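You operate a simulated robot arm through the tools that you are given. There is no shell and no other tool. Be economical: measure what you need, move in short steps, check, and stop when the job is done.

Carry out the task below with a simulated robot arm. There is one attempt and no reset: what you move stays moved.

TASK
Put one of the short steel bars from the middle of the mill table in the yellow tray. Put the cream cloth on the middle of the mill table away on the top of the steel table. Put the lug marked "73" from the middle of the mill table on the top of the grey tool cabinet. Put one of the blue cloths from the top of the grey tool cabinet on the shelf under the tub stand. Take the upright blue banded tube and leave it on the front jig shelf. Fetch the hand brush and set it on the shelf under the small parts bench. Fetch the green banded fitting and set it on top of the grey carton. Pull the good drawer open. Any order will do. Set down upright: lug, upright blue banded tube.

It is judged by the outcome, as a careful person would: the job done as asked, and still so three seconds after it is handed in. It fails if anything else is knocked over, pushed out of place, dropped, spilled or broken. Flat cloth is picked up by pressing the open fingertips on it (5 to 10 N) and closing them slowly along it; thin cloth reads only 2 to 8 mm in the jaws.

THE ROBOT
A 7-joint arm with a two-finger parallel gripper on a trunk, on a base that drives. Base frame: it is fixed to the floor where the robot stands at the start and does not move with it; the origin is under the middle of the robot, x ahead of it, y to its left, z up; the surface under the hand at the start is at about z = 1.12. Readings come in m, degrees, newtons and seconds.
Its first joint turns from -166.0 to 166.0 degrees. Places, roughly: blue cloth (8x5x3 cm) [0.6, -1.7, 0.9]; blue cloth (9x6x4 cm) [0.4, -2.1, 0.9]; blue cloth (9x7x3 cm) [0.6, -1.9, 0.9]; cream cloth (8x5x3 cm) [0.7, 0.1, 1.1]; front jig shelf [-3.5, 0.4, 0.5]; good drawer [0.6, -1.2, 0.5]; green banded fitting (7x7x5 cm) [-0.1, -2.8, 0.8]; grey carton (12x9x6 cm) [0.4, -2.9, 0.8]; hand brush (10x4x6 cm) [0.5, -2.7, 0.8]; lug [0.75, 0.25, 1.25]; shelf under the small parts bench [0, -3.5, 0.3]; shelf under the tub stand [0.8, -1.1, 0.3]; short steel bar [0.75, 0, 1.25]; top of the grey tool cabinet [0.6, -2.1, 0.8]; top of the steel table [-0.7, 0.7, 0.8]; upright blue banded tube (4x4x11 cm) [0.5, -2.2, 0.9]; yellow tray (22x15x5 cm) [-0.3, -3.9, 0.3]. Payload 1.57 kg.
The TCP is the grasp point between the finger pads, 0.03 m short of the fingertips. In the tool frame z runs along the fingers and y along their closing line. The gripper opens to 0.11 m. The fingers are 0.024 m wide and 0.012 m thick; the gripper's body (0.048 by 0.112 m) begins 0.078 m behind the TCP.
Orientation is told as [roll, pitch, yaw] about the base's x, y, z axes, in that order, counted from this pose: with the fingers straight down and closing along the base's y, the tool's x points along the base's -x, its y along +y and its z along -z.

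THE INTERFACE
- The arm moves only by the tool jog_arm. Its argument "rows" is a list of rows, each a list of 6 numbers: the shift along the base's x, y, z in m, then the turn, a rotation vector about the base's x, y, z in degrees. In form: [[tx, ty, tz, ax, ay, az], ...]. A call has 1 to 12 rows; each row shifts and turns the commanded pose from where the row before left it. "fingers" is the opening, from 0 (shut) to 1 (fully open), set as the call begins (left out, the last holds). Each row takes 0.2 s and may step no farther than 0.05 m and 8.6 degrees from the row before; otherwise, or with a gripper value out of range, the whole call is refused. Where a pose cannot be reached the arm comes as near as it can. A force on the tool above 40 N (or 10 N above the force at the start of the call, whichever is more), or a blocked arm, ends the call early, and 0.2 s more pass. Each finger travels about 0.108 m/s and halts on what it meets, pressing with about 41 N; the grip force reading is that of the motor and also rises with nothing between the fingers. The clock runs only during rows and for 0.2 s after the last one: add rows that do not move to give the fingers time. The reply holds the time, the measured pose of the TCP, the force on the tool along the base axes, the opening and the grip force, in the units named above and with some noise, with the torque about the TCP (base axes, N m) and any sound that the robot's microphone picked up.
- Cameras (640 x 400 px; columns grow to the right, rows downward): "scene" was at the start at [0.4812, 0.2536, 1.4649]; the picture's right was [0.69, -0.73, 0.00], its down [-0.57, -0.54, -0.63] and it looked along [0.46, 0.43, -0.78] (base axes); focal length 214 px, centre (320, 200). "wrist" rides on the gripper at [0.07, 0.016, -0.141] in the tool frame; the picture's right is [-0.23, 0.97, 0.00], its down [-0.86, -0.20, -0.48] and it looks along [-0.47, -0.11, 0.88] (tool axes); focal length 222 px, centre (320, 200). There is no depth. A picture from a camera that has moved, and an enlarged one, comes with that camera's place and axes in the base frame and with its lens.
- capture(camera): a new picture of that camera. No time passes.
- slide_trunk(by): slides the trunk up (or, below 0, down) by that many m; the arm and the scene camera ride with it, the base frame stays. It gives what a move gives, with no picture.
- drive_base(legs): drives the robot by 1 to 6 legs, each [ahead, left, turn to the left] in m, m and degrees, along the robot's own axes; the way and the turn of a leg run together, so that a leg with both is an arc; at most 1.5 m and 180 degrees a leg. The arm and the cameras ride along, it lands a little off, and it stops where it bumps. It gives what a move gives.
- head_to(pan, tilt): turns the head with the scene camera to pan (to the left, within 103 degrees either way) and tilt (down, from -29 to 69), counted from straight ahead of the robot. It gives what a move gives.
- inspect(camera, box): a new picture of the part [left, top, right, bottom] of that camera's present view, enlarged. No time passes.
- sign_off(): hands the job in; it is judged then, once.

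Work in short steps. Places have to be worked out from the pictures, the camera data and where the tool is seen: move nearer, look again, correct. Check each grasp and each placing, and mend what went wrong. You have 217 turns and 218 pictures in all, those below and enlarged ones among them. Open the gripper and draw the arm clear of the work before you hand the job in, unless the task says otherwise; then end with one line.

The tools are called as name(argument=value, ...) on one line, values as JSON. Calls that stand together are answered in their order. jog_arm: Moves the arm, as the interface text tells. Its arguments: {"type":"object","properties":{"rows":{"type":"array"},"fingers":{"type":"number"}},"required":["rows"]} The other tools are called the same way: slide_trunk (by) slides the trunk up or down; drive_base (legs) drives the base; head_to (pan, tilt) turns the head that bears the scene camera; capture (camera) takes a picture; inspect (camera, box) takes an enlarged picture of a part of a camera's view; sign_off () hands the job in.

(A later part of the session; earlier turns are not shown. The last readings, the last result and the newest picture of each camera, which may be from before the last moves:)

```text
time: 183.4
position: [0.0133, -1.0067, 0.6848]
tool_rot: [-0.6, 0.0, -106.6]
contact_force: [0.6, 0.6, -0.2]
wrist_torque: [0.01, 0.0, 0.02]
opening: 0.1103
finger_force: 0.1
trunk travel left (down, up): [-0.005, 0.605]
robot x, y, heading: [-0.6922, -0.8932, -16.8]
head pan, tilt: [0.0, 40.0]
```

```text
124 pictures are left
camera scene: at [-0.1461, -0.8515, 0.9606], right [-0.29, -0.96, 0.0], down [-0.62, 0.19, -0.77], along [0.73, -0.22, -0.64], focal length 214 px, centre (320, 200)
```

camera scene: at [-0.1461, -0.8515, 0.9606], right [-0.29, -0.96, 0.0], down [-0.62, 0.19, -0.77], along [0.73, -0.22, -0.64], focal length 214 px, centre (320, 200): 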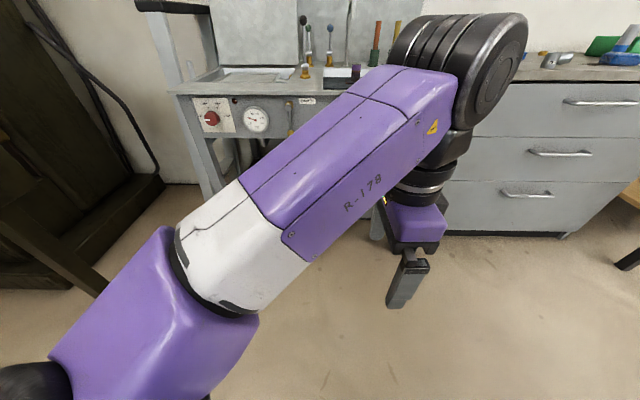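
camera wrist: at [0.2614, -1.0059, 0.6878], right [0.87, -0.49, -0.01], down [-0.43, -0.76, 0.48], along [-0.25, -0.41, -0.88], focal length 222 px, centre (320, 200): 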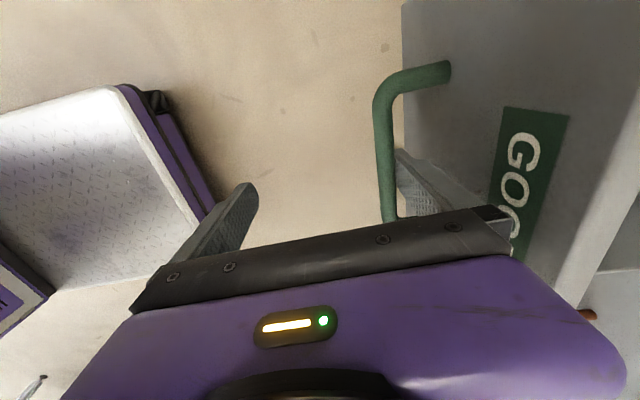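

Drawer done. Next the steel bar: I raise the trunk/arm and drive back to the mill table front.

slide_trunk(by=0.4)

jog_arm(rows=[[0, 0, 0.05, 0, 0, 0], [0, 0, 0.05, 0, 0, 0], [0, 0, 0.05, 0, 0, 0], [0, 0, 0.04, 0, 0, 0], [0, 0, 0, 0, 0, 0]])

drive_base(legs=[[0, 0, 16.8], [0.35, 0.2, 0], [0, 0.5, 0], [0.1, 0.05, 0]])

head_to(pan=-20, tilt=30)

capture(camera="scene")

```text
time: 187.2
position: [0.0118, -1.0066, 1.0857]
tool_rot: [-0.6, 0.1, -106.6]
contact_force: [-0.7, 0.2, 0.1]
wrist_torque: [-0.01, 0.01, 0.03]
opening: 0.11
finger_force: 0.0
trunk travel left (down, up): [-0.405, 0.205]
robot x, y, heading: [-0.6926, -0.8944, -16.6]
head pan, tilt: [0.0, 40.0]
```

```text
time: 187.9
position: [0.0021, -1.0211, 1.1344]
tool_rot: [-6.4, -10.6, -106.5]
contact_force: [0.2, 0.3, 0.3]
wrist_torque: [0.02, -0.01, 0.05]
opening: 0.1102
finger_force: 0.1
trunk travel left (down, up): [-0.405, 0.205]
robot x, y, heading: [-0.6915, -0.896, -16.8]
head pan, tilt: [0.0, 40.0]
stopped in row 3: the arm was blocked; the commanded pose is now the measured one
```

```text
time: 194.5
position: [0.4016, -0.0901, 1.1356]
tool_rot: [-7.2, -10.8, -90.7]
contact_force: [-35.2, 2.0, 3.5]
wrist_torque: [-0.06, -1.93, -0.04]
opening: 0.0786
finger_force: 0.0
trunk travel left (down, up): [-0.405, 0.205]
robot x, y, heading: [-0.2935, -0.1745, 0.5]
head pan, tilt: [0.0, 40.0]
stopped in leg 4: the force on the tool passed its limit at 63 N (the readings are from after the stop); the commanded pose is now the measured one
```

```text
time: 195.3
position: [0.4048, -0.0911, 1.1356]
tool_rot: [-7.0, -11.0, -90.5]
contact_force: [-38.6, 0.8, 1.1]
wrist_torque: [-0.03, -1.92, -0.14]
opening: 0.0754
finger_force: 0.0
trunk travel left (down, up): [-0.405, 0.205]
robot x, y, heading: [-0.2909, -0.1745, 0.5]
head pan, tilt: [-20.0, 30.0]
```

```text
123 pictures are left
camera scene: at [0.2174, -0.0018, 1.3765], right [-0.34, -0.94, 0.0], down [-0.47, 0.17, -0.87], along [0.82, -0.29, -0.5], focal length 214 px, centre (320, 200)
```

scene: 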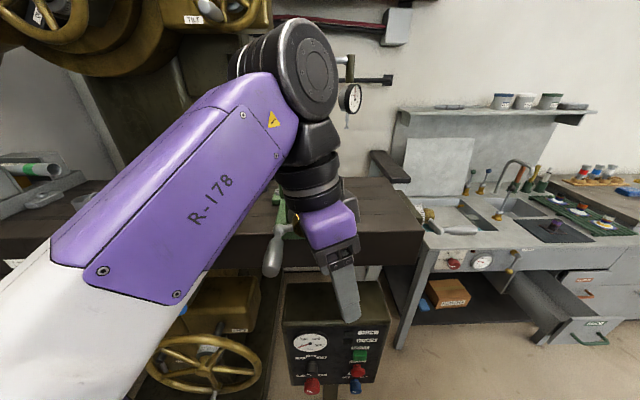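

The arm rise was blocked, so the finger is pressing the table's front edge. I back off at once.

drive_base(legs=[[-0.2, 0, 0]])

slide_trunk(by=0.1)

capture(camera="scene")

```text
time: 196.9
position: [0.2095, -0.0941, 1.1336]
tool_rot: [-6.9, -10.8, -90.8]
contact_force: [0.4, -0.7, 0.1]
wrist_torque: [0.02, 0.01, -0.04]
opening: 0.1106
finger_force: 0.1
trunk travel left (down, up): [-0.405, 0.205]
robot x, y, heading: [-0.4892, -0.1745, 0.1]
head pan, tilt: [-20.0, 30.0]
```

```text
time: 198.2
position: [0.2101, -0.0942, 1.2334]
tool_rot: [-7.0, -11.0, -90.7]
contact_force: [0.1, 0.4, -0.1]
wrist_torque: [0.04, -0.01, 0.02]
opening: 0.1099
finger_force: 0.0
trunk travel left (down, up): [-0.505, 0.105]
robot x, y, heading: [-0.4845, -0.1747, 0.2]
head pan, tilt: [-20.0, 30.0]
```

```text
122 pictures are left
camera scene: at [0.0238, -0.0042, 1.4759], right [-0.34, -0.94, 0.0], down [-0.47, 0.17, -0.87], along [0.81, -0.29, -0.5], focal length 214 px, centre (320, 200)
```

scene: 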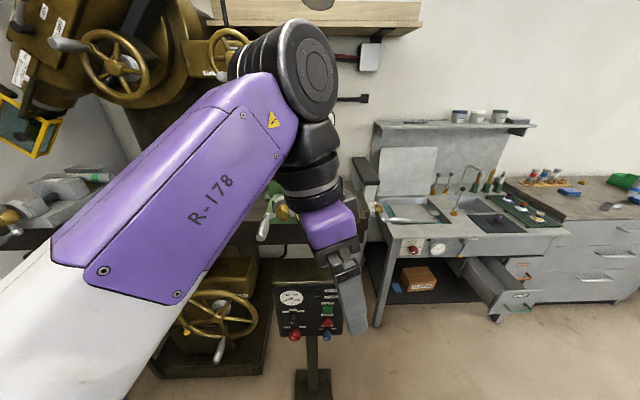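

The arm has folded into a different elbow branch. I yaw back to 0°, levelling, to see whether it frees up.

jog_arm(rows=[[0.02, 0.02, 0, 0, 0, 8.5], [0.02, 0.02, 0, 0, 0, 8.5], [0.02, 0.02, 0, 0, 0, 8.5], [0.02, 0.02, 0, 0, 0, 8.5], [0.02, 0.02, 0, 0, 0, 8.5], [0.02, 0.02, 0, 0, 0, 8.5], [0, 0, 0, 0, 0, 8.5], [0, 0, 0, 0, 0, 8.5], [0, 0, 0, 0, 0, 8.5], [0, 0, 0, 0, 0, 8.5], [0, 0, 0, 0, 0, 5]])

capture(camera="scene")

```text
time: 200.6
position: [0.3298, 0.0268, 1.2346]
tool_rot: [-6.9, -10.9, -0.7]
contact_force: [0.5, 1.1, 0.2]
wrist_torque: [-0.01, 0.02, 0.03]
opening: 0.11
finger_force: 0.2
trunk travel left (down, up): [-0.505, 0.105]
robot x, y, heading: [-0.4839, -0.1761, -0.0]
head pan, tilt: [-20.0, 30.0]
```

```text
121 pictures are left
camera scene: at [0.0238, -0.0041, 1.4759], right [-0.34, -0.94, 0.0], down [-0.47, 0.17, -0.87], along [0.81, -0.29, -0.5], focal length 214 px, centre (320, 200)
```

scene: 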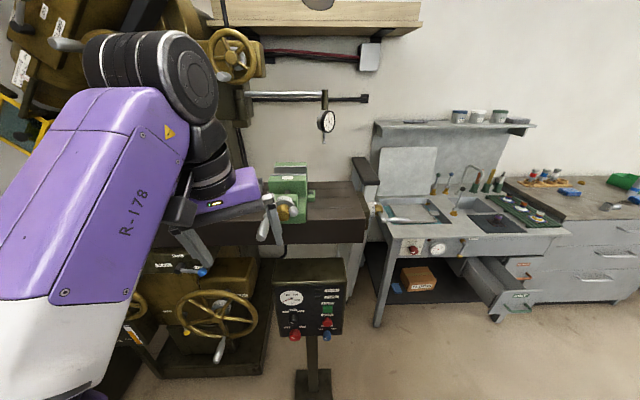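

Here the forearm comes from the left, which suits the bars (the handwheel is on the right). I level the hand.

jog_arm(rows=[[0, 0, 0, 3.5, 5.5, 0], [0, 0, 0, 3.5, 5.5, 0], [0, 0, 0, 0, 0, 0]])

slide_trunk(by=0.1)

head_to(pan=0, tilt=15)

capture(camera="scene")

```text
time: 201.6
position: [0.3222, 0.0235, 1.1956]
tool_rot: [-5.0, 2.9, -0.6]
contact_force: [-0.1, 0.2, -0.4]
wrist_torque: [0.01, -0.03, 0.01]
opening: 0.1104
finger_force: 0.1
trunk travel left (down, up): [-0.505, 0.105]
robot x, y, heading: [-0.4865, -0.1768, 0.1]
head pan, tilt: [-20.0, 30.0]
stopped in row 3: the arm was blocked; the commanded pose is now the measured one
```

```text
time: 203.0
position: [0.3211, 0.0237, 1.2955]
tool_rot: [-4.9, 2.8, -0.6]
contact_force: [0.3, 0.8, -0.3]
wrist_torque: [-0.01, 0.02, -0.02]
opening: 0.1101
finger_force: 0.0
trunk travel left (down, up): [-0.605, 0.005]
robot x, y, heading: [-0.4876, -0.1774, -0.2]
head pan, tilt: [-20.0, 30.0]
```

```text
time: 203.8
position: [0.3199, 0.0247, 1.295]
tool_rot: [-4.9, 2.8, -0.5]
contact_force: [0.5, -0.8, 0.4]
wrist_torque: [0.05, -0.01, -0.01]
opening: 0.1098
finger_force: 0.1
trunk travel left (down, up): [-0.605, 0.005]
robot x, y, heading: [-0.4871, -0.1753, 0.4]
head pan, tilt: [0.0, 15.0]
```

```text
120 pictures are left
camera scene: at [0.0322, 0.0267, 1.6001], right [0.0, -1.0, 0.0], down [-0.26, 0.0, -0.97], along [0.97, 0.0, -0.26], focal length 214 px, centre (320, 200)
```

scene: 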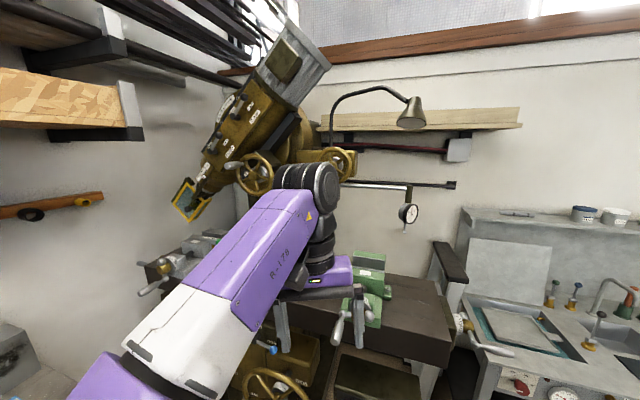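

I raise over things with the trunk at the top; in this branch the arm works best low. I yaw to −90° while lowering the TCP a little.

jog_arm(rows=[[0, 0, -0.02, 4.9, -2.8, 0], [0, 0, -0.02, 0, 0, -8.5], [0, 0, -0.02, 0, 0, -8.5], [0, 0, 0, 0, 0, -8.5], [0, 0, 0, 0, 0, -8.5], [0, 0, 0, 0, 0, -8.5], [0, 0, 0, 0, 0, -8.5], [0, 0, 0, 0, 0, -8.5], [0, 0, 0, 0, 0, -8.5], [0, 0, 0, 0, 0, -8.5], [0, 0, 0, 0, 0, -8.5], [0, 0, 0, 0, 0, -5]], fingers=0.5)

capture(camera="scene")

capture(camera="wrist")

```text
time: 206.4
position: [0.3218, 0.0231, 1.2362]
tool_rot: [0.2, 0.1, -90.6]
contact_force: [-0.2, -1.3, 0.5]
wrist_torque: [0.01, 0.03, -0.02]
opening: 0.055
finger_force: 0.0
trunk travel left (down, up): [-0.605, 0.005]
robot x, y, heading: [-0.4859, -0.1784, 0.3]
head pan, tilt: [0.0, 15.0]
```

```text
119 pictures are left
camera scene: at [0.0322, 0.0268, 1.6001], right [0.0, -1.0, 0.0], down [-0.26, 0.0, -0.97], along [0.97, 0.0, -0.26], focal length 214 px, centre (320, 200)
```

scene: 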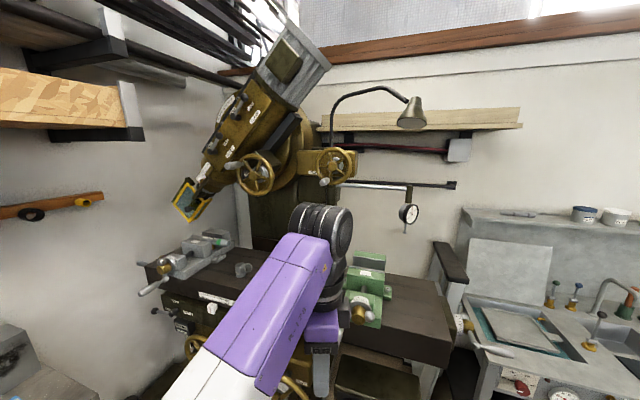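

```text
118 pictures are left
camera wrist: at [0.3389, 0.0936, 1.3781], right [0.97, -0.24, 0.0], down [-0.21, -0.85, 0.48], along [-0.11, -0.46, -0.88], focal length 222 px, centre (320, 200)
```

wrist: 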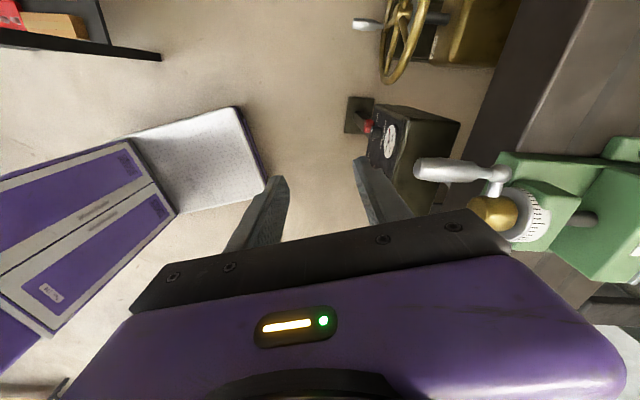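

Level at yaw −90°. The vise handle is near (0.45, −0.01), so I enter over the table along y ≈ 0.12.

drive_base(legs=[[0, 0.1, 0], [0.27, 0, 0]])

head_to(pan=-15, tilt=40)

capture(camera="scene")

capture(camera="wrist")

```text
time: 209.1
position: [0.5945, 0.1258, 1.2371]
tool_rot: [0.2, 0.0, -90.3]
contact_force: [-0.5, 0.4, 0.0]
wrist_torque: [-0.03, 0.02, 0.03]
opening: 0.0548
finger_force: 0.0
trunk travel left (down, up): [-0.605, 0.005]
robot x, y, heading: [-0.2145, -0.0742, 0.4]
head pan, tilt: [0.0, 15.0]
```

```text
time: 209.9
position: [0.5948, 0.1253, 1.2356]
tool_rot: [0.2, -0.1, -90.3]
contact_force: [0.5, 0.4, -0.7]
wrist_torque: [0.01, 0.01, 0.01]
opening: 0.055
finger_force: 0.1
trunk travel left (down, up): [-0.605, 0.005]
robot x, y, heading: [-0.213, -0.074, 0.2]
head pan, tilt: [-15.0, 40.0]
```

```text
117 pictures are left
camera scene: at [0.2938, 0.1065, 1.5606], right [-0.25, -0.97, 0.0], down [-0.62, 0.16, -0.77], along [0.74, -0.19, -0.64], focal length 214 px, centre (320, 200)
```

scene: 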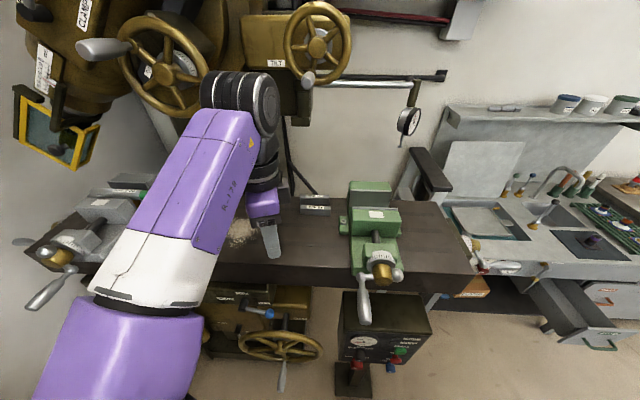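

```text
116 pictures are left
camera wrist: at [0.6113, 0.196, 1.3781], right [0.97, -0.23, 0.0], down [-0.21, -0.85, 0.48], along [-0.11, -0.46, -0.88], focal length 222 px, centre (320, 200)
```

wrist: 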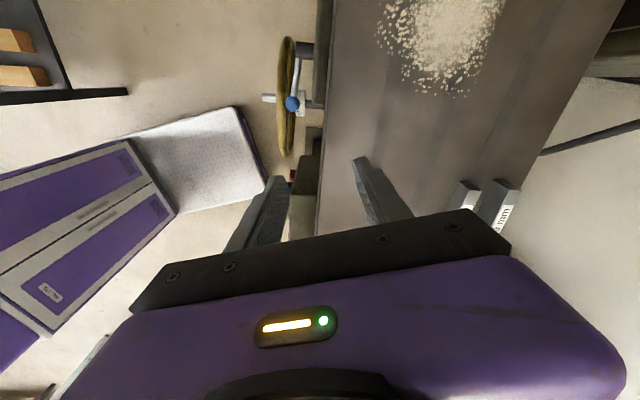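

I slide right to y≈0, lower a bit and tilt the hand 15° (wrist toward the robot).

jog_arm(rows=[[0, -0.04, -0.01, 0, 0, 0], [0, -0.04, -0.01, 0, -7.5, 0], [0.01, -0.04, -0.01, 0, -7.5, 0], [0.03, 0, 0, 0, 0, 0], [0.03, 0, 0, 0, 0, 0], [0, 0, 0, 0, 0, 0]])

capture(camera="wrist")

inspect(camera="scene", box=[230, 120, 430, 245])

```text
time: 211.3
position: [0.6653, 0.0057, 1.2071]
tool_rot: [15.2, 0.1, -90.2]
contact_force: [-0.5, -0.2, 1.3]
wrist_torque: [0.01, 0.01, 0.0]
opening: 0.0549
finger_force: 0.1
trunk travel left (down, up): [-0.605, 0.005]
robot x, y, heading: [-0.2121, -0.0746, 0.3]
head pan, tilt: [-15.0, 40.0]
```

```text
115 pictures are left
camera wrist: at [0.6458, 0.0762, 1.347], right [0.94, -0.23, 0.25], down [-0.32, -0.85, 0.41], along [0.12, -0.47, -0.88], focal length 222 px, centre (320, 200)
```

wrist: 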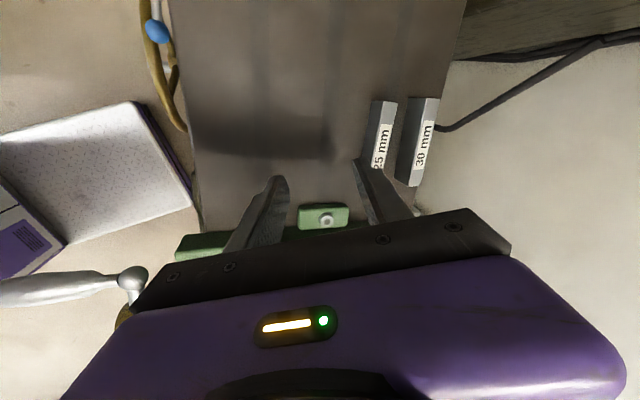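

```text
3.20 times, centred on (330, 182) of scene
camera zoom: at [0.2938, 0.1063, 1.5605], right [-0.25, -0.97, 0.0], down [-0.62, 0.16, -0.77], along [0.74, -0.19, -0.64], focal length 686 px, centre (288, 256)
```

zoom: 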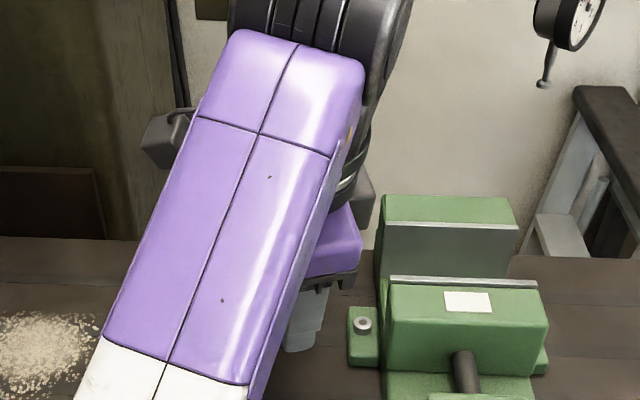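

Bars: front one spans x≈0.745–0.760 centred near (0.753, 0.003); gap to the back bar ≈ 2.2 cm. I narrow the jaws to 4 cm, move to x 0.738 above it, and look.

jog_arm(rows=[[0.025, -0.001, 0, 0, 0, 0], [0.025, -0.001, 0, 0, 0, 0], [0.023, -0.001, 0, 0, 0, 0], [0, 0, 0, 0, 0, 0]], fingers=0.36)

capture(camera="wrist")

```text
time: 212.3
position: [0.7378, 0.0034, 1.205]
tool_rot: [15.1, 0.0, -90.3]
contact_force: [0.1, 1.3, 0.0]
wrist_torque: [-0.06, 0.0, -0.04]
opening: 0.0395
finger_force: 0.1
trunk travel left (down, up): [-0.605, 0.005]
robot x, y, heading: [-0.2129, -0.0747, 0.5]
head pan, tilt: [-15.0, 40.0]
```

```text
113 pictures are left
camera wrist: at [0.7178, 0.0737, 1.3466], right [0.94, -0.23, 0.25], down [-0.32, -0.85, 0.41], along [0.12, -0.46, -0.88], focal length 222 px, centre (320, 200)
```

wrist: 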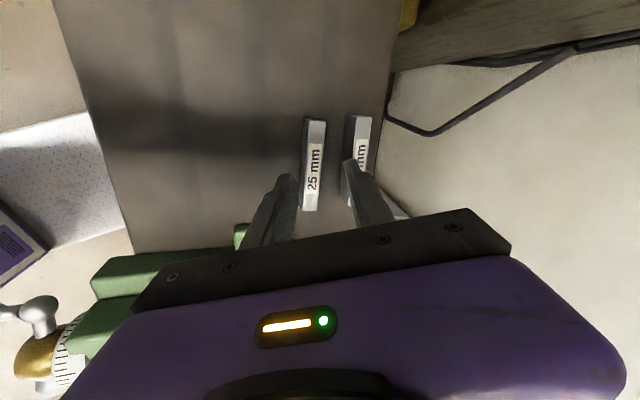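

The bar's axis is actually at azimuth ≈72°, centre (0.747, 0.004). I yaw −18° to match and shift slightly.

jog_arm(rows=[[-0.002, 0.002, 0, 0, 0, -6], [-0.001, 0.002, 0, 0, 0, -6], [-0.001, 0.001, 0, 0, 0, -6], [0, 0, -0.012, 0, 0, 0], [0, 0, 0, 0, 0, 0]])

inspect(camera="wrist", box=[240, 90, 440, 215])

```text
time: 213.6
position: [0.7321, 0.0078, 1.195]
tool_rot: [15.2, 0.1, -108.3]
contact_force: [0.0, 0.1, 0.6]
wrist_torque: [0.03, 0.0, 0.03]
opening: 0.0395
finger_force: 0.1
trunk travel left (down, up): [-0.605, 0.005]
robot x, y, heading: [-0.2138, -0.0797, 0.4]
head pan, tilt: [-15.0, 40.0]
```

```text
3.20 times, centred on (340, 152) of wrist
camera zoom: at [0.7356, 0.0812, 1.3352], right [0.82, -0.51, 0.25], down [-0.57, -0.71, 0.41], along [-0.03, -0.48, -0.88], focal length 711 px, centre (256, 352)
```

zoom: 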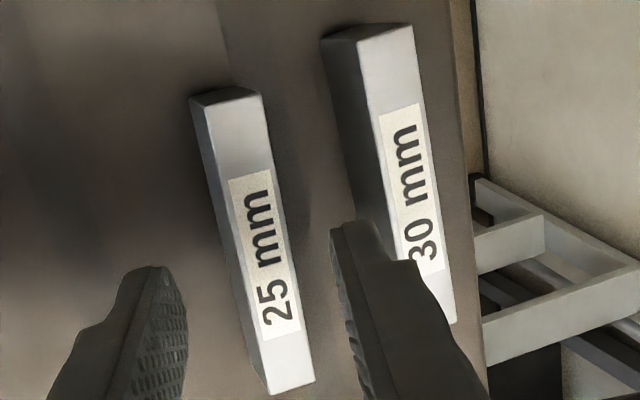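

Aligned and straddling the front bar. I descend.

jog_arm(rows=[[0, 0, -0.015, 0, 0, 0], [0, 0, -0.012, 0, 0, 0], [0, 0, -0.006, 0, 0, 0], [0, 0, 0, 0, 0, 0]])

inspect(camera="wrist", box=[240, 90, 440, 215])

```text
time: 214.6
position: [0.734, 0.0093, 1.1614]
tool_rot: [15.1, 0.2, -108.2]
contact_force: [0.0, -0.7, -0.2]
wrist_torque: [0.0, 0.0, 0.02]
opening: 0.0397
finger_force: 0.2
trunk travel left (down, up): [-0.605, 0.005]
robot x, y, heading: [-0.215, -0.076, 0.6]
head pan, tilt: [-15.0, 40.0]
```

```text
3.20 times, centred on (340, 152) of wrist
camera zoom: at [0.7363, 0.0817, 1.3024], right [0.82, -0.51, 0.25], down [-0.57, -0.71, 0.41], along [-0.03, -0.48, -0.88], focal length 711 px, centre (256, 352)
```

zoom: 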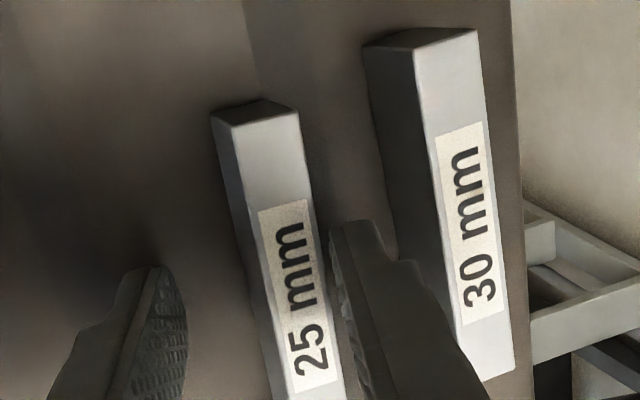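

The far finger sits between the bars. Closing.

jog_arm(rows=[[0, 0, 0, 0, 0, 0], [0, 0, 0, 0, 0, 0], [0, 0, 0, 0, 0, 0], [0, 0, 0, 0, 0, 0]], fingers=0)

inspect(camera="wrist", box=[240, 90, 440, 215])

```text
time: 215.6
position: [0.7342, 0.0086, 1.163]
tool_rot: [15.2, 0.2, -108.3]
contact_force: [-2.6, 1.5, 8.8]
wrist_torque: [0.07, 0.09, -0.01]
opening: 0.0155
finger_force: 31.3
trunk travel left (down, up): [-0.605, 0.005]
robot x, y, heading: [-0.2138, -0.0755, 0.5]
head pan, tilt: [-15.0, 40.0]
```

```text
3.20 times, centred on (340, 152) of wrist
camera zoom: at [0.7359, 0.0819, 1.3033], right [0.82, -0.51, 0.26], down [-0.57, -0.71, 0.41], along [-0.03, -0.48, -0.88], focal length 711 px, centre (256, 352)
```

zoom: 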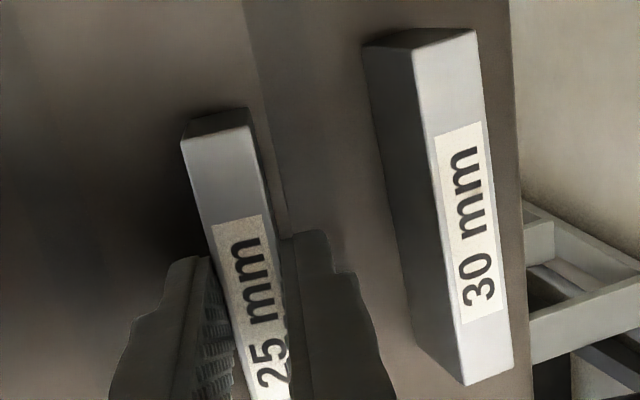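

Gripped. Lift 4 cm and pull back toward the robot.

jog_arm(rows=[[0, 0, 0.02, 0, 0, 0], [0, 0, 0.02, 0, 0, 0], [-0.03, 0.01, 0.01, 0, 0, 0], [-0.04, 0.02, 0.01, 0, 0, 0], [-0.04, 0.02, 0, 0, 0, 0], [0, 0, 0, 0, 0, 0]])

capture(camera="wrist")

```text
time: 216.9
position: [0.6214, 0.0587, 1.2221]
tool_rot: [15.2, 0.1, -108.3]
contact_force: [-0.6, 0.3, -3.0]
wrist_torque: [-0.01, 0.02, 0.01]
opening: 0.0159
finger_force: 31.4
trunk travel left (down, up): [-0.605, 0.005]
robot x, y, heading: [-0.2146, -0.0764, 0.4]
head pan, tilt: [-15.0, 40.0]
```

```text
109 pictures are left
camera wrist: at [0.6243, 0.1317, 1.3634], right [0.82, -0.51, 0.25], down [-0.57, -0.71, 0.41], along [-0.03, -0.48, -0.88], focal length 222 px, centre (320, 200)
```

wrist: 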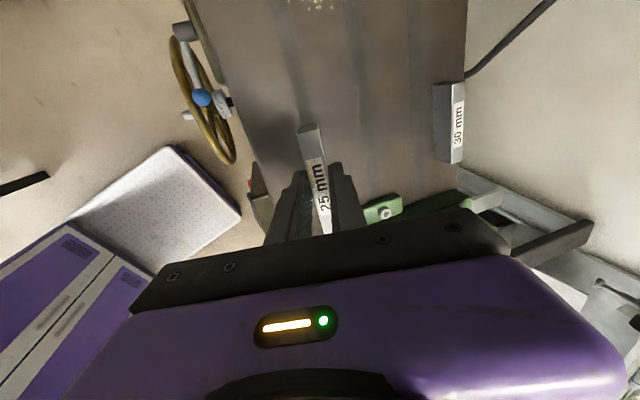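

Bar held; the other bar is undisturbed. I back out and head down the aisle toward the far benches.

drive_base(legs=[[-0.3, 0.02, 0], [0, -0.45, 0], [0, 0, -90]])

head_to(pan=0, tilt=25)

capture(camera="scene")

```text
time: 225.2
position: [-0.3844, -1.3476, 1.2212]
tool_rot: [15.2, 0.1, 161.3]
contact_force: [-0.4, 0.3, -2.9]
wrist_torque: [0.05, -0.01, 0.0]
opening: 0.0153
finger_force: 31.5
trunk travel left (down, up): [-0.605, 0.005]
robot x, y, heading: [-0.5128, -0.5117, -90.0]
head pan, tilt: [-15.0, 40.0]
```

```text
time: 225.9
position: [-0.3851, -1.3471, 1.223]
tool_rot: [15.1, 0.1, 161.4]
contact_force: [0.9, 0.1, -4.2]
wrist_torque: [0.04, -0.01, -0.01]
opening: 0.0156
finger_force: 32.0
trunk travel left (down, up): [-0.605, 0.005]
robot x, y, heading: [-0.5151, -0.5115, -90.2]
head pan, tilt: [0.0, 25.0]
```

```text
108 pictures are left
camera scene: at [-0.3155, -1.0287, 1.5838], right [-1.0, 0.0, 0.0], down [0.0, 0.42, -0.91], along [0.0, -0.91, -0.42], focal length 214 px, centre (320, 200)
```

scene: 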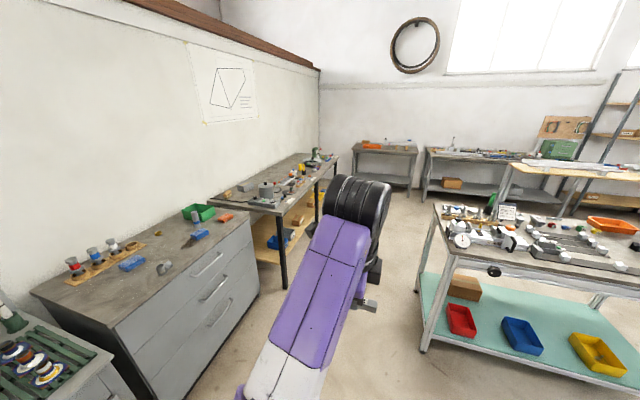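

The small parts bench (wooden shelf) lies beyond the cabinet. I drive further ahead and look at it.

drive_base(legs=[[1.3, 0, 0]])

head_to(pan=35, tilt=35)

capture(camera="scene")

head_to(pan=-5, tilt=35)

capture(camera="scene")

```text
time: 232.4
position: [-0.4333, -2.6404, 1.2224]
tool_rot: [15.1, 0.1, 159.4]
contact_force: [-0.6, -0.2, -2.3]
wrist_torque: [-0.01, 0.01, -0.02]
opening: 0.0156
finger_force: 31.0
trunk travel left (down, up): [-0.605, 0.005]
robot x, y, heading: [-0.5385, -1.8014, -91.9]
head pan, tilt: [0.0, 25.0]
```

```text
time: 233.4
position: [-0.4349, -2.6405, 1.2232]
tool_rot: [15.1, 0.0, 159.5]
contact_force: [-0.7, -0.1, -2.2]
wrist_torque: [0.01, -0.02, -0.01]
opening: 0.0157
finger_force: 31.2
trunk travel left (down, up): [-0.605, 0.005]
robot x, y, heading: [-0.5387, -1.802, -92.1]
head pan, tilt: [35.0, 35.0]
```

```text
107 pictures are left
camera scene: at [-0.303, -2.3052, 1.5681], right [-0.84, -0.55, 0.0], down [-0.31, 0.48, -0.82], along [0.45, -0.69, -0.57], focal length 214 px, centre (320, 200)
```

scene: 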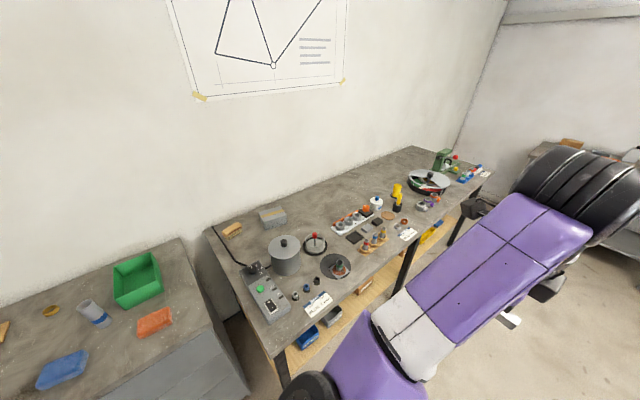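

```text
time: 234.5
position: [-0.434, -2.6399, 1.2222]
tool_rot: [15.0, 0.1, 159.5]
contact_force: [-0.4, -0.9, -2.9]
wrist_torque: [-0.01, -0.02, -0.01]
opening: 0.0155
finger_force: 31.5
trunk travel left (down, up): [-0.605, 0.005]
robot x, y, heading: [-0.5332, -1.7957, -91.7]
head pan, tilt: [-5.0, 35.0]
```

```text
106 pictures are left
camera scene: at [-0.3616, -2.3188, 1.5681], right [-0.99, 0.12, 0.0], down [0.07, 0.57, -0.82], along [-0.1, -0.81, -0.57], focal length 214 px, centre (320, 200)
```

scene: 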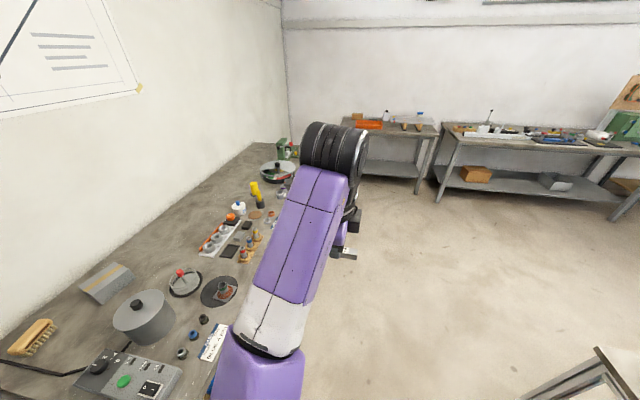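

The yellow tray shows at the far end of the wooden shelf under this bench; bench front edge runs (−0.05,−2.44)→(−0.58,−4.15). I lower the trunk here in the aisle and test tilting the hand further (keeping the bar horizontal).

slide_trunk(by=-0.5)

jog_arm(rows=[[0, 0, -0.02, -7, 2.6, 0], [0, 0, -0.02, -7, 2.6, 0], [0, 0, -0.02, -7, 2.6, 0], [0, 0, -0.02, -7, 2.6, 0], [0, 0, 0, 0, 0, 0]])

capture(camera="scene")

capture(camera="wrist")

```text
refused: -0.5 is not a number from -0.4 to 0.4
```

```text
time: 235.7
position: [-0.4333, -2.6383, 1.1417]
tool_rot: [45.1, 0.2, 159.6]
contact_force: [0.4, -0.1, -3.2]
wrist_torque: [0.05, -0.04, 0.01]
opening: 0.0158
finger_force: 31.4
trunk travel left (down, up): [-0.605, 0.005]
robot x, y, heading: [-0.5365, -1.7995, -91.8]
head pan, tilt: [-5.0, 35.0]
```

```text
105 pictures are left
camera scene: at [-0.3617, -2.3188, 1.5681], right [-0.99, 0.12, 0.0], down [0.07, 0.57, -0.82], along [-0.1, -0.81, -0.57], focal length 214 px, centre (320, 200)
```

scene: 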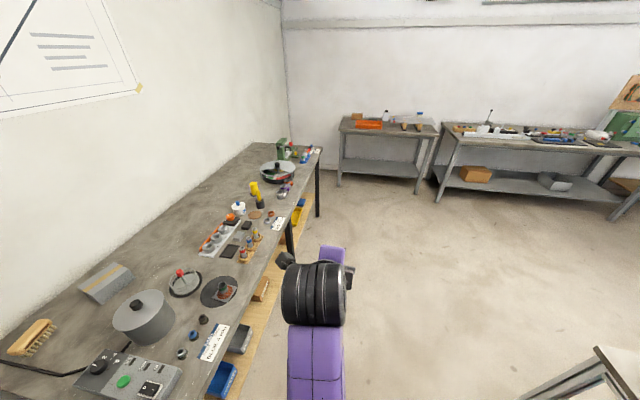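

```text
104 pictures are left
camera wrist: at [-0.3373, -2.5794, 1.2531], right [-0.45, -0.56, 0.69], down [-0.64, 0.75, 0.19], along [-0.62, -0.35, -0.7], focal length 222 px, centre (320, 200)
```

wrist: 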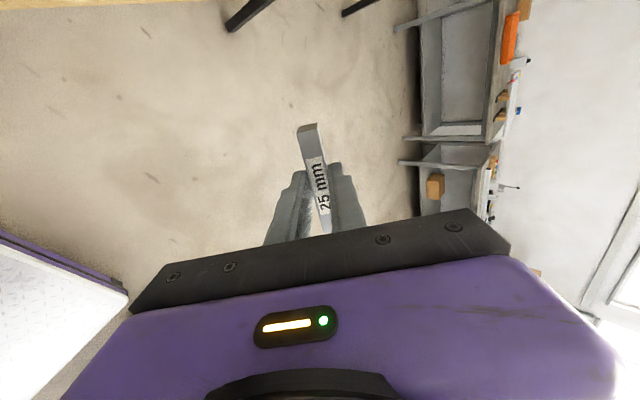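

45° tilt with a level bar works. Now I drive around to face the bench at its far end (heading −17°), in two stages.

drive_base(legs=[[1.2, -0.12, 0], [0.25, -0.8, 0]])

drive_base(legs=[[0, 0, 75]])

head_to(pan=-5, tilt=35)

capture(camera="scene")

```text
time: 245.8
position: [-1.4011, -4.0522, 1.142]
tool_rot: [44.9, 0.0, 159.3]
contact_force: [-0.4, -0.4, -3.2]
wrist_torque: [0.05, -0.04, -0.01]
opening: 0.0155
finger_force: 31.6
trunk travel left (down, up): [-0.605, 0.005]
robot x, y, heading: [-1.4974, -3.2108, -92.3]
head pan, tilt: [-5.0, 35.0]
```

```text
time: 249.5
position: [-0.6614, -3.3359, 1.1408]
tool_rot: [45.0, 0.1, -125.6]
contact_force: [-0.4, 0.2, -2.2]
wrist_torque: [0.07, 0.08, 0.01]
opening: 0.0155
finger_force: 31.7
trunk travel left (down, up): [-0.605, 0.005]
robot x, y, heading: [-1.4966, -3.211, -17.5]
head pan, tilt: [-5.0, 35.0]
```

```text
time: 250.1
position: [-0.6611, -3.3361, 1.1415]
tool_rot: [45.1, 0.2, -125.6]
contact_force: [0.1, 1.4, -3.0]
wrist_torque: [0.04, 0.01, -0.01]
opening: 0.0156
finger_force: 31.2
trunk travel left (down, up): [-0.605, 0.005]
robot x, y, heading: [-1.5001, -3.2124, -17.2]
head pan, tilt: [-5.0, 35.0]
```

```text
103 pictures are left
camera scene: at [-0.9505, -3.1795, 1.5681], right [-0.38, -0.93, 0.0], down [-0.53, 0.22, -0.82], along [0.76, -0.31, -0.57], focal length 214 px, centre (320, 200)
```

scene: 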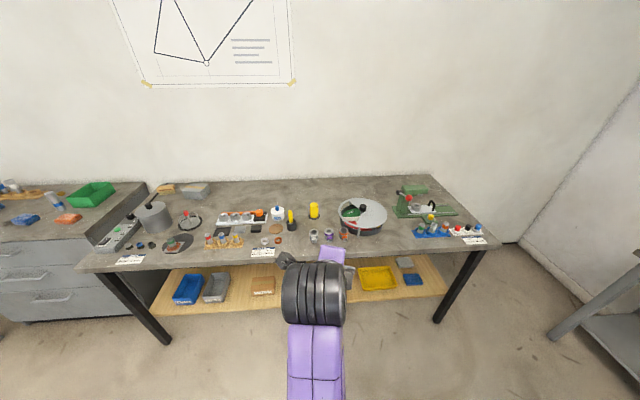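

The yellow tray is near the shelf front at about (−0.285, −3.87). I align the hand to azimuth −17°, lower the trunk, and shift right.

slide_trunk(by=-0.4)

slide_trunk(by=-0.2)

jog_arm(rows=[[0, 0, -0.03, 0, 0, 6], [0, 0, -0.03, 0, 0, 6], [0, 0, -0.03, 0, 0, 6.5], [0, 0, 0, 0, 0, 0]])

drive_base(legs=[[0, -0.4, 0]])

capture(camera="scene")

```text
time: 253.9
position: [-0.6622, -3.3359, 0.7425]
tool_rot: [45.0, 0.2, -125.7]
contact_force: [-0.1, 0.1, -3.1]
wrist_torque: [0.01, 0.04, -0.02]
opening: 0.0157
finger_force: 31.4
trunk travel left (down, up): [-0.205, 0.405]
robot x, y, heading: [-1.4969, -3.2109, -17.1]
head pan, tilt: [-5.0, 35.0]
```

```text
time: 256.1
position: [-0.6624, -3.3363, 0.5417]
tool_rot: [45.0, 0.0, -125.8]
contact_force: [-0.3, 0.3, -2.5]
wrist_torque: [0.07, 0.05, 0.0]
opening: 0.0152
finger_force: 30.9
trunk travel left (down, up): [-0.005, 0.605]
robot x, y, heading: [-1.4999, -3.2142, -17.3]
head pan, tilt: [-5.0, 35.0]
```

```text
time: 257.1
position: [-0.6624, -3.3366, 0.4524]
tool_rot: [45.0, 0.2, -107.1]
contact_force: [-0.3, -0.1, -3.2]
wrist_torque: [0.03, 0.06, 0.0]
opening: 0.0156
finger_force: 31.6
trunk travel left (down, up): [-0.005, 0.605]
robot x, y, heading: [-1.4987, -3.2114, -17.2]
head pan, tilt: [-5.0, 35.0]
```

```text
time: 259.5
position: [-0.7786, -3.7097, 0.4531]
tool_rot: [44.9, 0.0, -106.9]
contact_force: [-0.3, 0.5, -2.7]
wrist_torque: [0.02, 0.04, 0.02]
opening: 0.0155
finger_force: 31.4
trunk travel left (down, up): [-0.005, 0.605]
robot x, y, heading: [-1.6125, -3.591, -16.9]
head pan, tilt: [-5.0, 35.0]
```

```text
102 pictures are left
camera scene: at [-1.0669, -3.5556, 0.9681], right [-0.37, -0.93, 0.0], down [-0.53, 0.21, -0.82], along [0.76, -0.31, -0.57], focal length 214 px, centre (320, 200)
```

scene: 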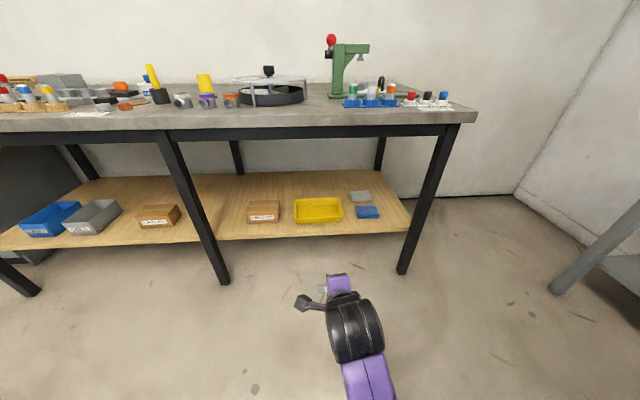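

The tray is straight ahead at (−0.293, −3.861). I drive in 0.42.

drive_base(legs=[[0.42, 0, 0]])

capture(camera="scene")

capture(camera="wrist")

```text
time: 262.1
position: [-0.3748, -3.8385, 0.4514]
tool_rot: [44.9, 0.1, -107.2]
contact_force: [0.0, -0.2, -3.1]
wrist_torque: [0.03, 0.04, 0.04]
opening: 0.0156
finger_force: 32.0
trunk travel left (down, up): [-0.005, 0.605]
robot x, y, heading: [-1.21, -3.7166, -17.0]
head pan, tilt: [-5.0, 35.0]
```

```text
101 pictures are left
camera scene: at [-0.662, -3.6828, 0.9681], right [-0.38, -0.93, 0.0], down [-0.53, 0.22, -0.82], along [0.76, -0.31, -0.57], focal length 214 px, centre (320, 200)
```

scene: 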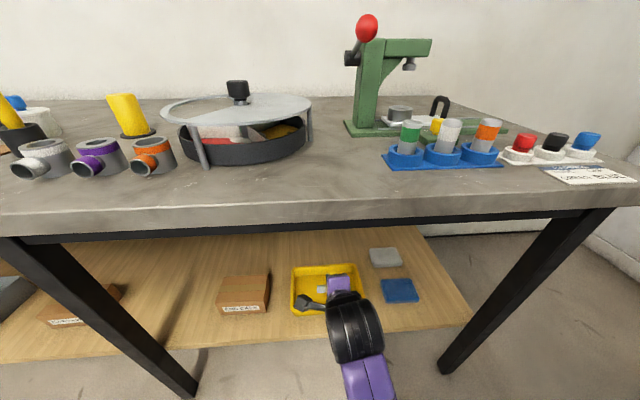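

```text
100 pictures are left
camera wrist: at [-0.4372, -3.7461, 0.5636], right [0.59, -0.42, 0.69], down [-0.71, -0.68, 0.2], along [0.38, -0.6, -0.7], focal length 222 px, centre (320, 200)
```

wrist: 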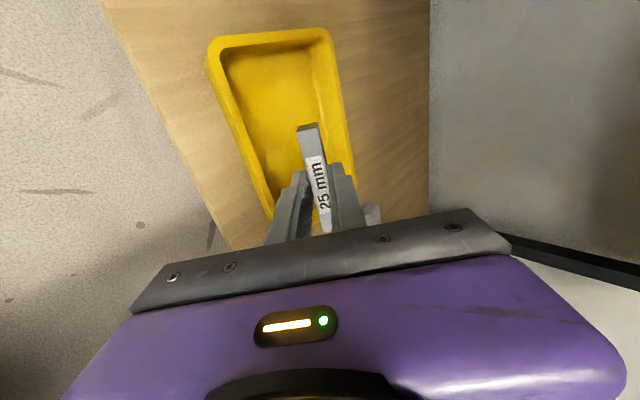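

Tray centre confirmed at (−0.295, −3.855). I advance 7 cm with the arm and lower into the tray.

jog_arm(rows=[[0.035, -0.009, 0, 0, 0, 0], [0.035, -0.009, 0, 0, 0, 0], [0, 0, -0.03, 0, 0, 0], [0, 0, -0.03, 0, 0, 0], [0, 0, 0, 0, 0, 0]])

capture(camera="wrist")

```text
time: 263.3
position: [-0.3042, -3.8557, 0.3925]
tool_rot: [45.0, 0.3, -107.2]
contact_force: [-0.1, 0.5, -2.5]
wrist_torque: [0.03, 0.06, 0.01]
opening: 0.0156
finger_force: 31.6
trunk travel left (down, up): [-0.005, 0.605]
robot x, y, heading: [-1.2099, -3.7145, -17.1]
head pan, tilt: [-5.0, 35.0]
```

```text
99 pictures are left
camera wrist: at [-0.3675, -3.7636, 0.5042], right [0.59, -0.42, 0.69], down [-0.71, -0.68, 0.19], along [0.38, -0.6, -0.7], focal length 222 px, centre (320, 200)
```

wrist: 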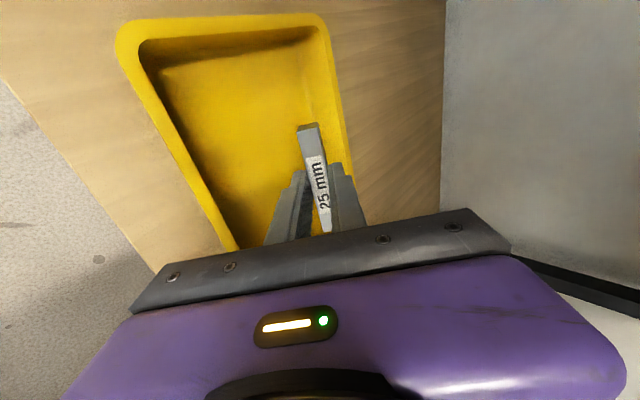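

The bar is nearer the far wall; I pull back 2.5 cm and continue lowering until contact.

jog_arm(rows=[[-0.024, 0.007, 0, 0, 0, 0], [0, 0, -0.02, 0, 0, 0], [0, 0, -0.01, 0, 0, 0], [0, 0, -0.008, 0, 0, 0], [0, 0, -0.006, 0, 0, 0], [0, 0, 0, 0, 0, 0]])

capture(camera="wrist")

```text
time: 264.7
position: [-0.3282, -3.8501, 0.3481]
tool_rot: [45.0, 0.0, -107.1]
contact_force: [-0.4, -0.3, -2.0]
wrist_torque: [0.03, 0.04, 0.02]
opening: 0.0156
finger_force: 31.2
trunk travel left (down, up): [-0.005, 0.605]
robot x, y, heading: [-1.2108, -3.7169, -17.2]
head pan, tilt: [-5.0, 35.0]
```

```text
98 pictures are left
camera wrist: at [-0.3917, -3.7572, 0.4591], right [0.59, -0.42, 0.69], down [-0.71, -0.68, 0.2], along [0.38, -0.6, -0.7], focal length 222 px, centre (320, 200)
```

wrist: 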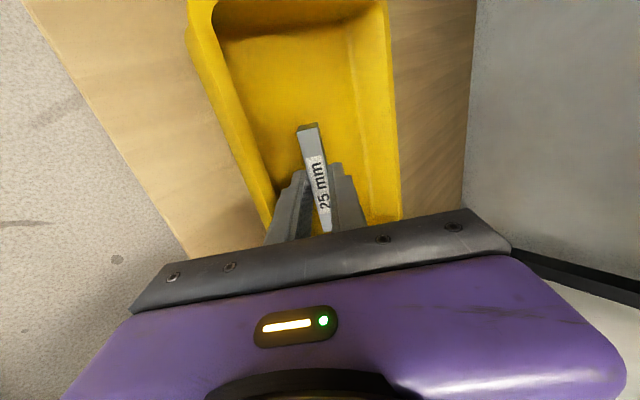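

To keep the lower finger off the near wall, I move 1.8 cm inward and continue lowering.

jog_arm(rows=[[0.018, -0.005, 0, 0, 0, 0], [0, 0, -0.006, 0, 0, 0], [0.003, -0.001, -0.006, 0, 0, 0], [0.003, -0.001, -0.006, 0, 0, 0], [0, 0, 0, 0, 0, 0]])

capture(camera="wrist")

```text
time: 265.9
position: [-0.3007, -3.8572, 0.3389]
tool_rot: [46.1, 0.4, -107.2]
contact_force: [-2.2, -0.8, 10.1]
wrist_torque: [-0.3, -0.04, -0.04]
opening: 0.0152
finger_force: 31.2
trunk travel left (down, up): [-0.005, 0.605]
robot x, y, heading: [-1.2135, -3.7126, -17.3]
head pan, tilt: [-5.0, 35.0]
stopped in row 5: the force on the tool passed its limit at 41 N (the readings are from after the stop); the commanded pose is now the measured one
```

```text
97 pictures are left
camera wrist: at [-0.3657, -3.7639, 0.4488], right [0.58, -0.42, 0.7], down [-0.71, -0.68, 0.18], along [0.4, -0.61, -0.69], focal length 222 px, centre (320, 200)
```

wrist: 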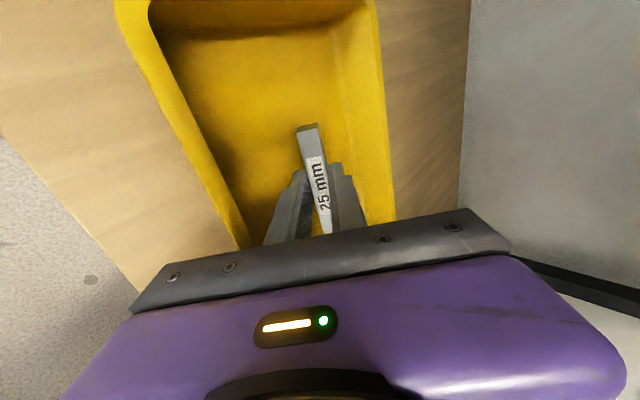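

The bar touches the tray floor. I raise 6 mm, open a little and withdraw along the tool axis.

jog_arm(rows=[[0, 0, 0.007, 0, 0, 0], [0, 0, 0, 0, 0, 0]])

jog_arm(rows=[[0, 0, 0, 0, 0, 0], [0, 0, 0, 0, 0, 0], [-0.014, 0.004, 0.015, 0, 0, 0], [-0.02, 0.006, 0.022, 0, 0, 0], [-0.02, 0.006, 0.022, 0, 0, 0], [-0.025, 0.008, 0.025, 0, 0, 0], [-0.025, 0.008, 0.025, 0, 0, 0]], fingers=0.32)

capture(camera="wrist")

```text
time: 266.5
position: [-0.3004, -3.8564, 0.3431]
tool_rot: [45.6, 0.3, -107.2]
contact_force: [-1.0, 0.4, -2.4]
wrist_torque: [0.03, 0.04, -0.02]
opening: 0.0155
finger_force: 32.1
trunk travel left (down, up): [-0.005, 0.605]
robot x, y, heading: [-1.2123, -3.7157, -17.2]
head pan, tilt: [-5.0, 35.0]
```

```text
time: 268.1
position: [-0.4053, -3.8227, 0.4519]
tool_rot: [45.8, 0.4, -107.3]
contact_force: [-0.3, 0.7, 0.0]
wrist_torque: [-0.01, 0.03, -0.03]
opening: 0.0354
finger_force: 0.0
trunk travel left (down, up): [-0.005, 0.605]
robot x, y, heading: [-1.2127, -3.7209, -17.1]
head pan, tilt: [-5.0, 35.0]
```

```text
96 pictures are left
camera wrist: at [-0.4695, -3.7302, 0.5637], right [0.58, -0.42, 0.7], down [-0.71, -0.67, 0.18], along [0.39, -0.61, -0.69], focal length 222 px, centre (320, 200)
```

wrist: 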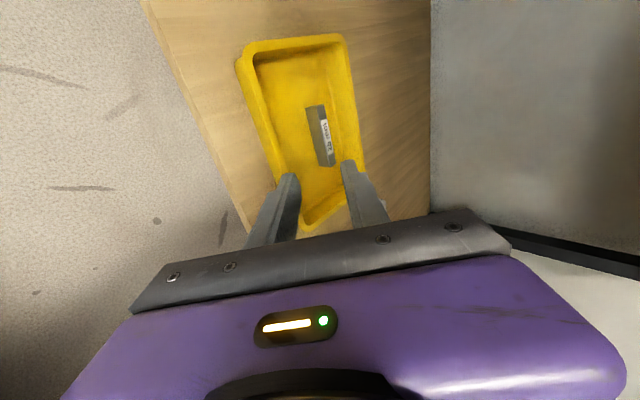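

The bar lies in the yellow tray. I back out, raise the trunk, and then go toward the left half of the bench for the fitting and brush.

drive_base(legs=[[-0.25, 0, 0]])

slide_trunk(by=0.4)

slide_trunk(by=0.2)

jog_arm(rows=[[-0.01, 0, 0.04, 0, 0, 0], [-0.01, 0, 0.04, 0, 0, 0], [0, 0, 0.04, 0, 0, 0], [0, 0, 0, 0, 0, 0]], fingers=1)

```text
time: 269.9
position: [-0.6398, -3.7476, 0.4533]
tool_rot: [45.8, 0.4, -107.1]
contact_force: [0.6, 0.4, 0.4]
wrist_torque: [0.02, -0.01, -0.03]
opening: 0.0353
finger_force: 0.0
trunk travel left (down, up): [-0.005, 0.605]
robot x, y, heading: [-1.4464, -3.6467, -17.1]
head pan, tilt: [-5.0, 35.0]
```

```text
time: 273.7
position: [-0.6405, -3.749, 0.8524]
tool_rot: [45.8, 0.4, -107.1]
contact_force: [0.2, -0.2, 0.0]
wrist_torque: [-0.02, -0.01, -0.01]
opening: 0.0354
finger_force: 0.1
trunk travel left (down, up): [-0.405, 0.205]
robot x, y, heading: [-1.4473, -3.6463, -17.1]
head pan, tilt: [-5.0, 35.0]
```

```text
time: 275.9
position: [-0.6392, -3.7477, 1.053]
tool_rot: [45.8, 0.5, -107.2]
contact_force: [1.5, 0.1, -0.4]
wrist_torque: [0.02, 0.01, 0.0]
opening: 0.0353
finger_force: 0.0
trunk travel left (down, up): [-0.605, 0.005]
robot x, y, heading: [-1.4455, -3.64, -17.3]
head pan, tilt: [-5.0, 35.0]
```

```text
time: 276.9
position: [-0.6587, -3.7478, 1.1722]
tool_rot: [45.8, 0.3, -107.1]
contact_force: [0.3, 0.3, -0.3]
wrist_torque: [0.01, -0.02, -0.06]
opening: 0.1102
finger_force: 0.1
trunk travel left (down, up): [-0.605, 0.005]
robot x, y, heading: [-1.4449, -3.6426, -17.0]
head pan, tilt: [-5.0, 35.0]
```

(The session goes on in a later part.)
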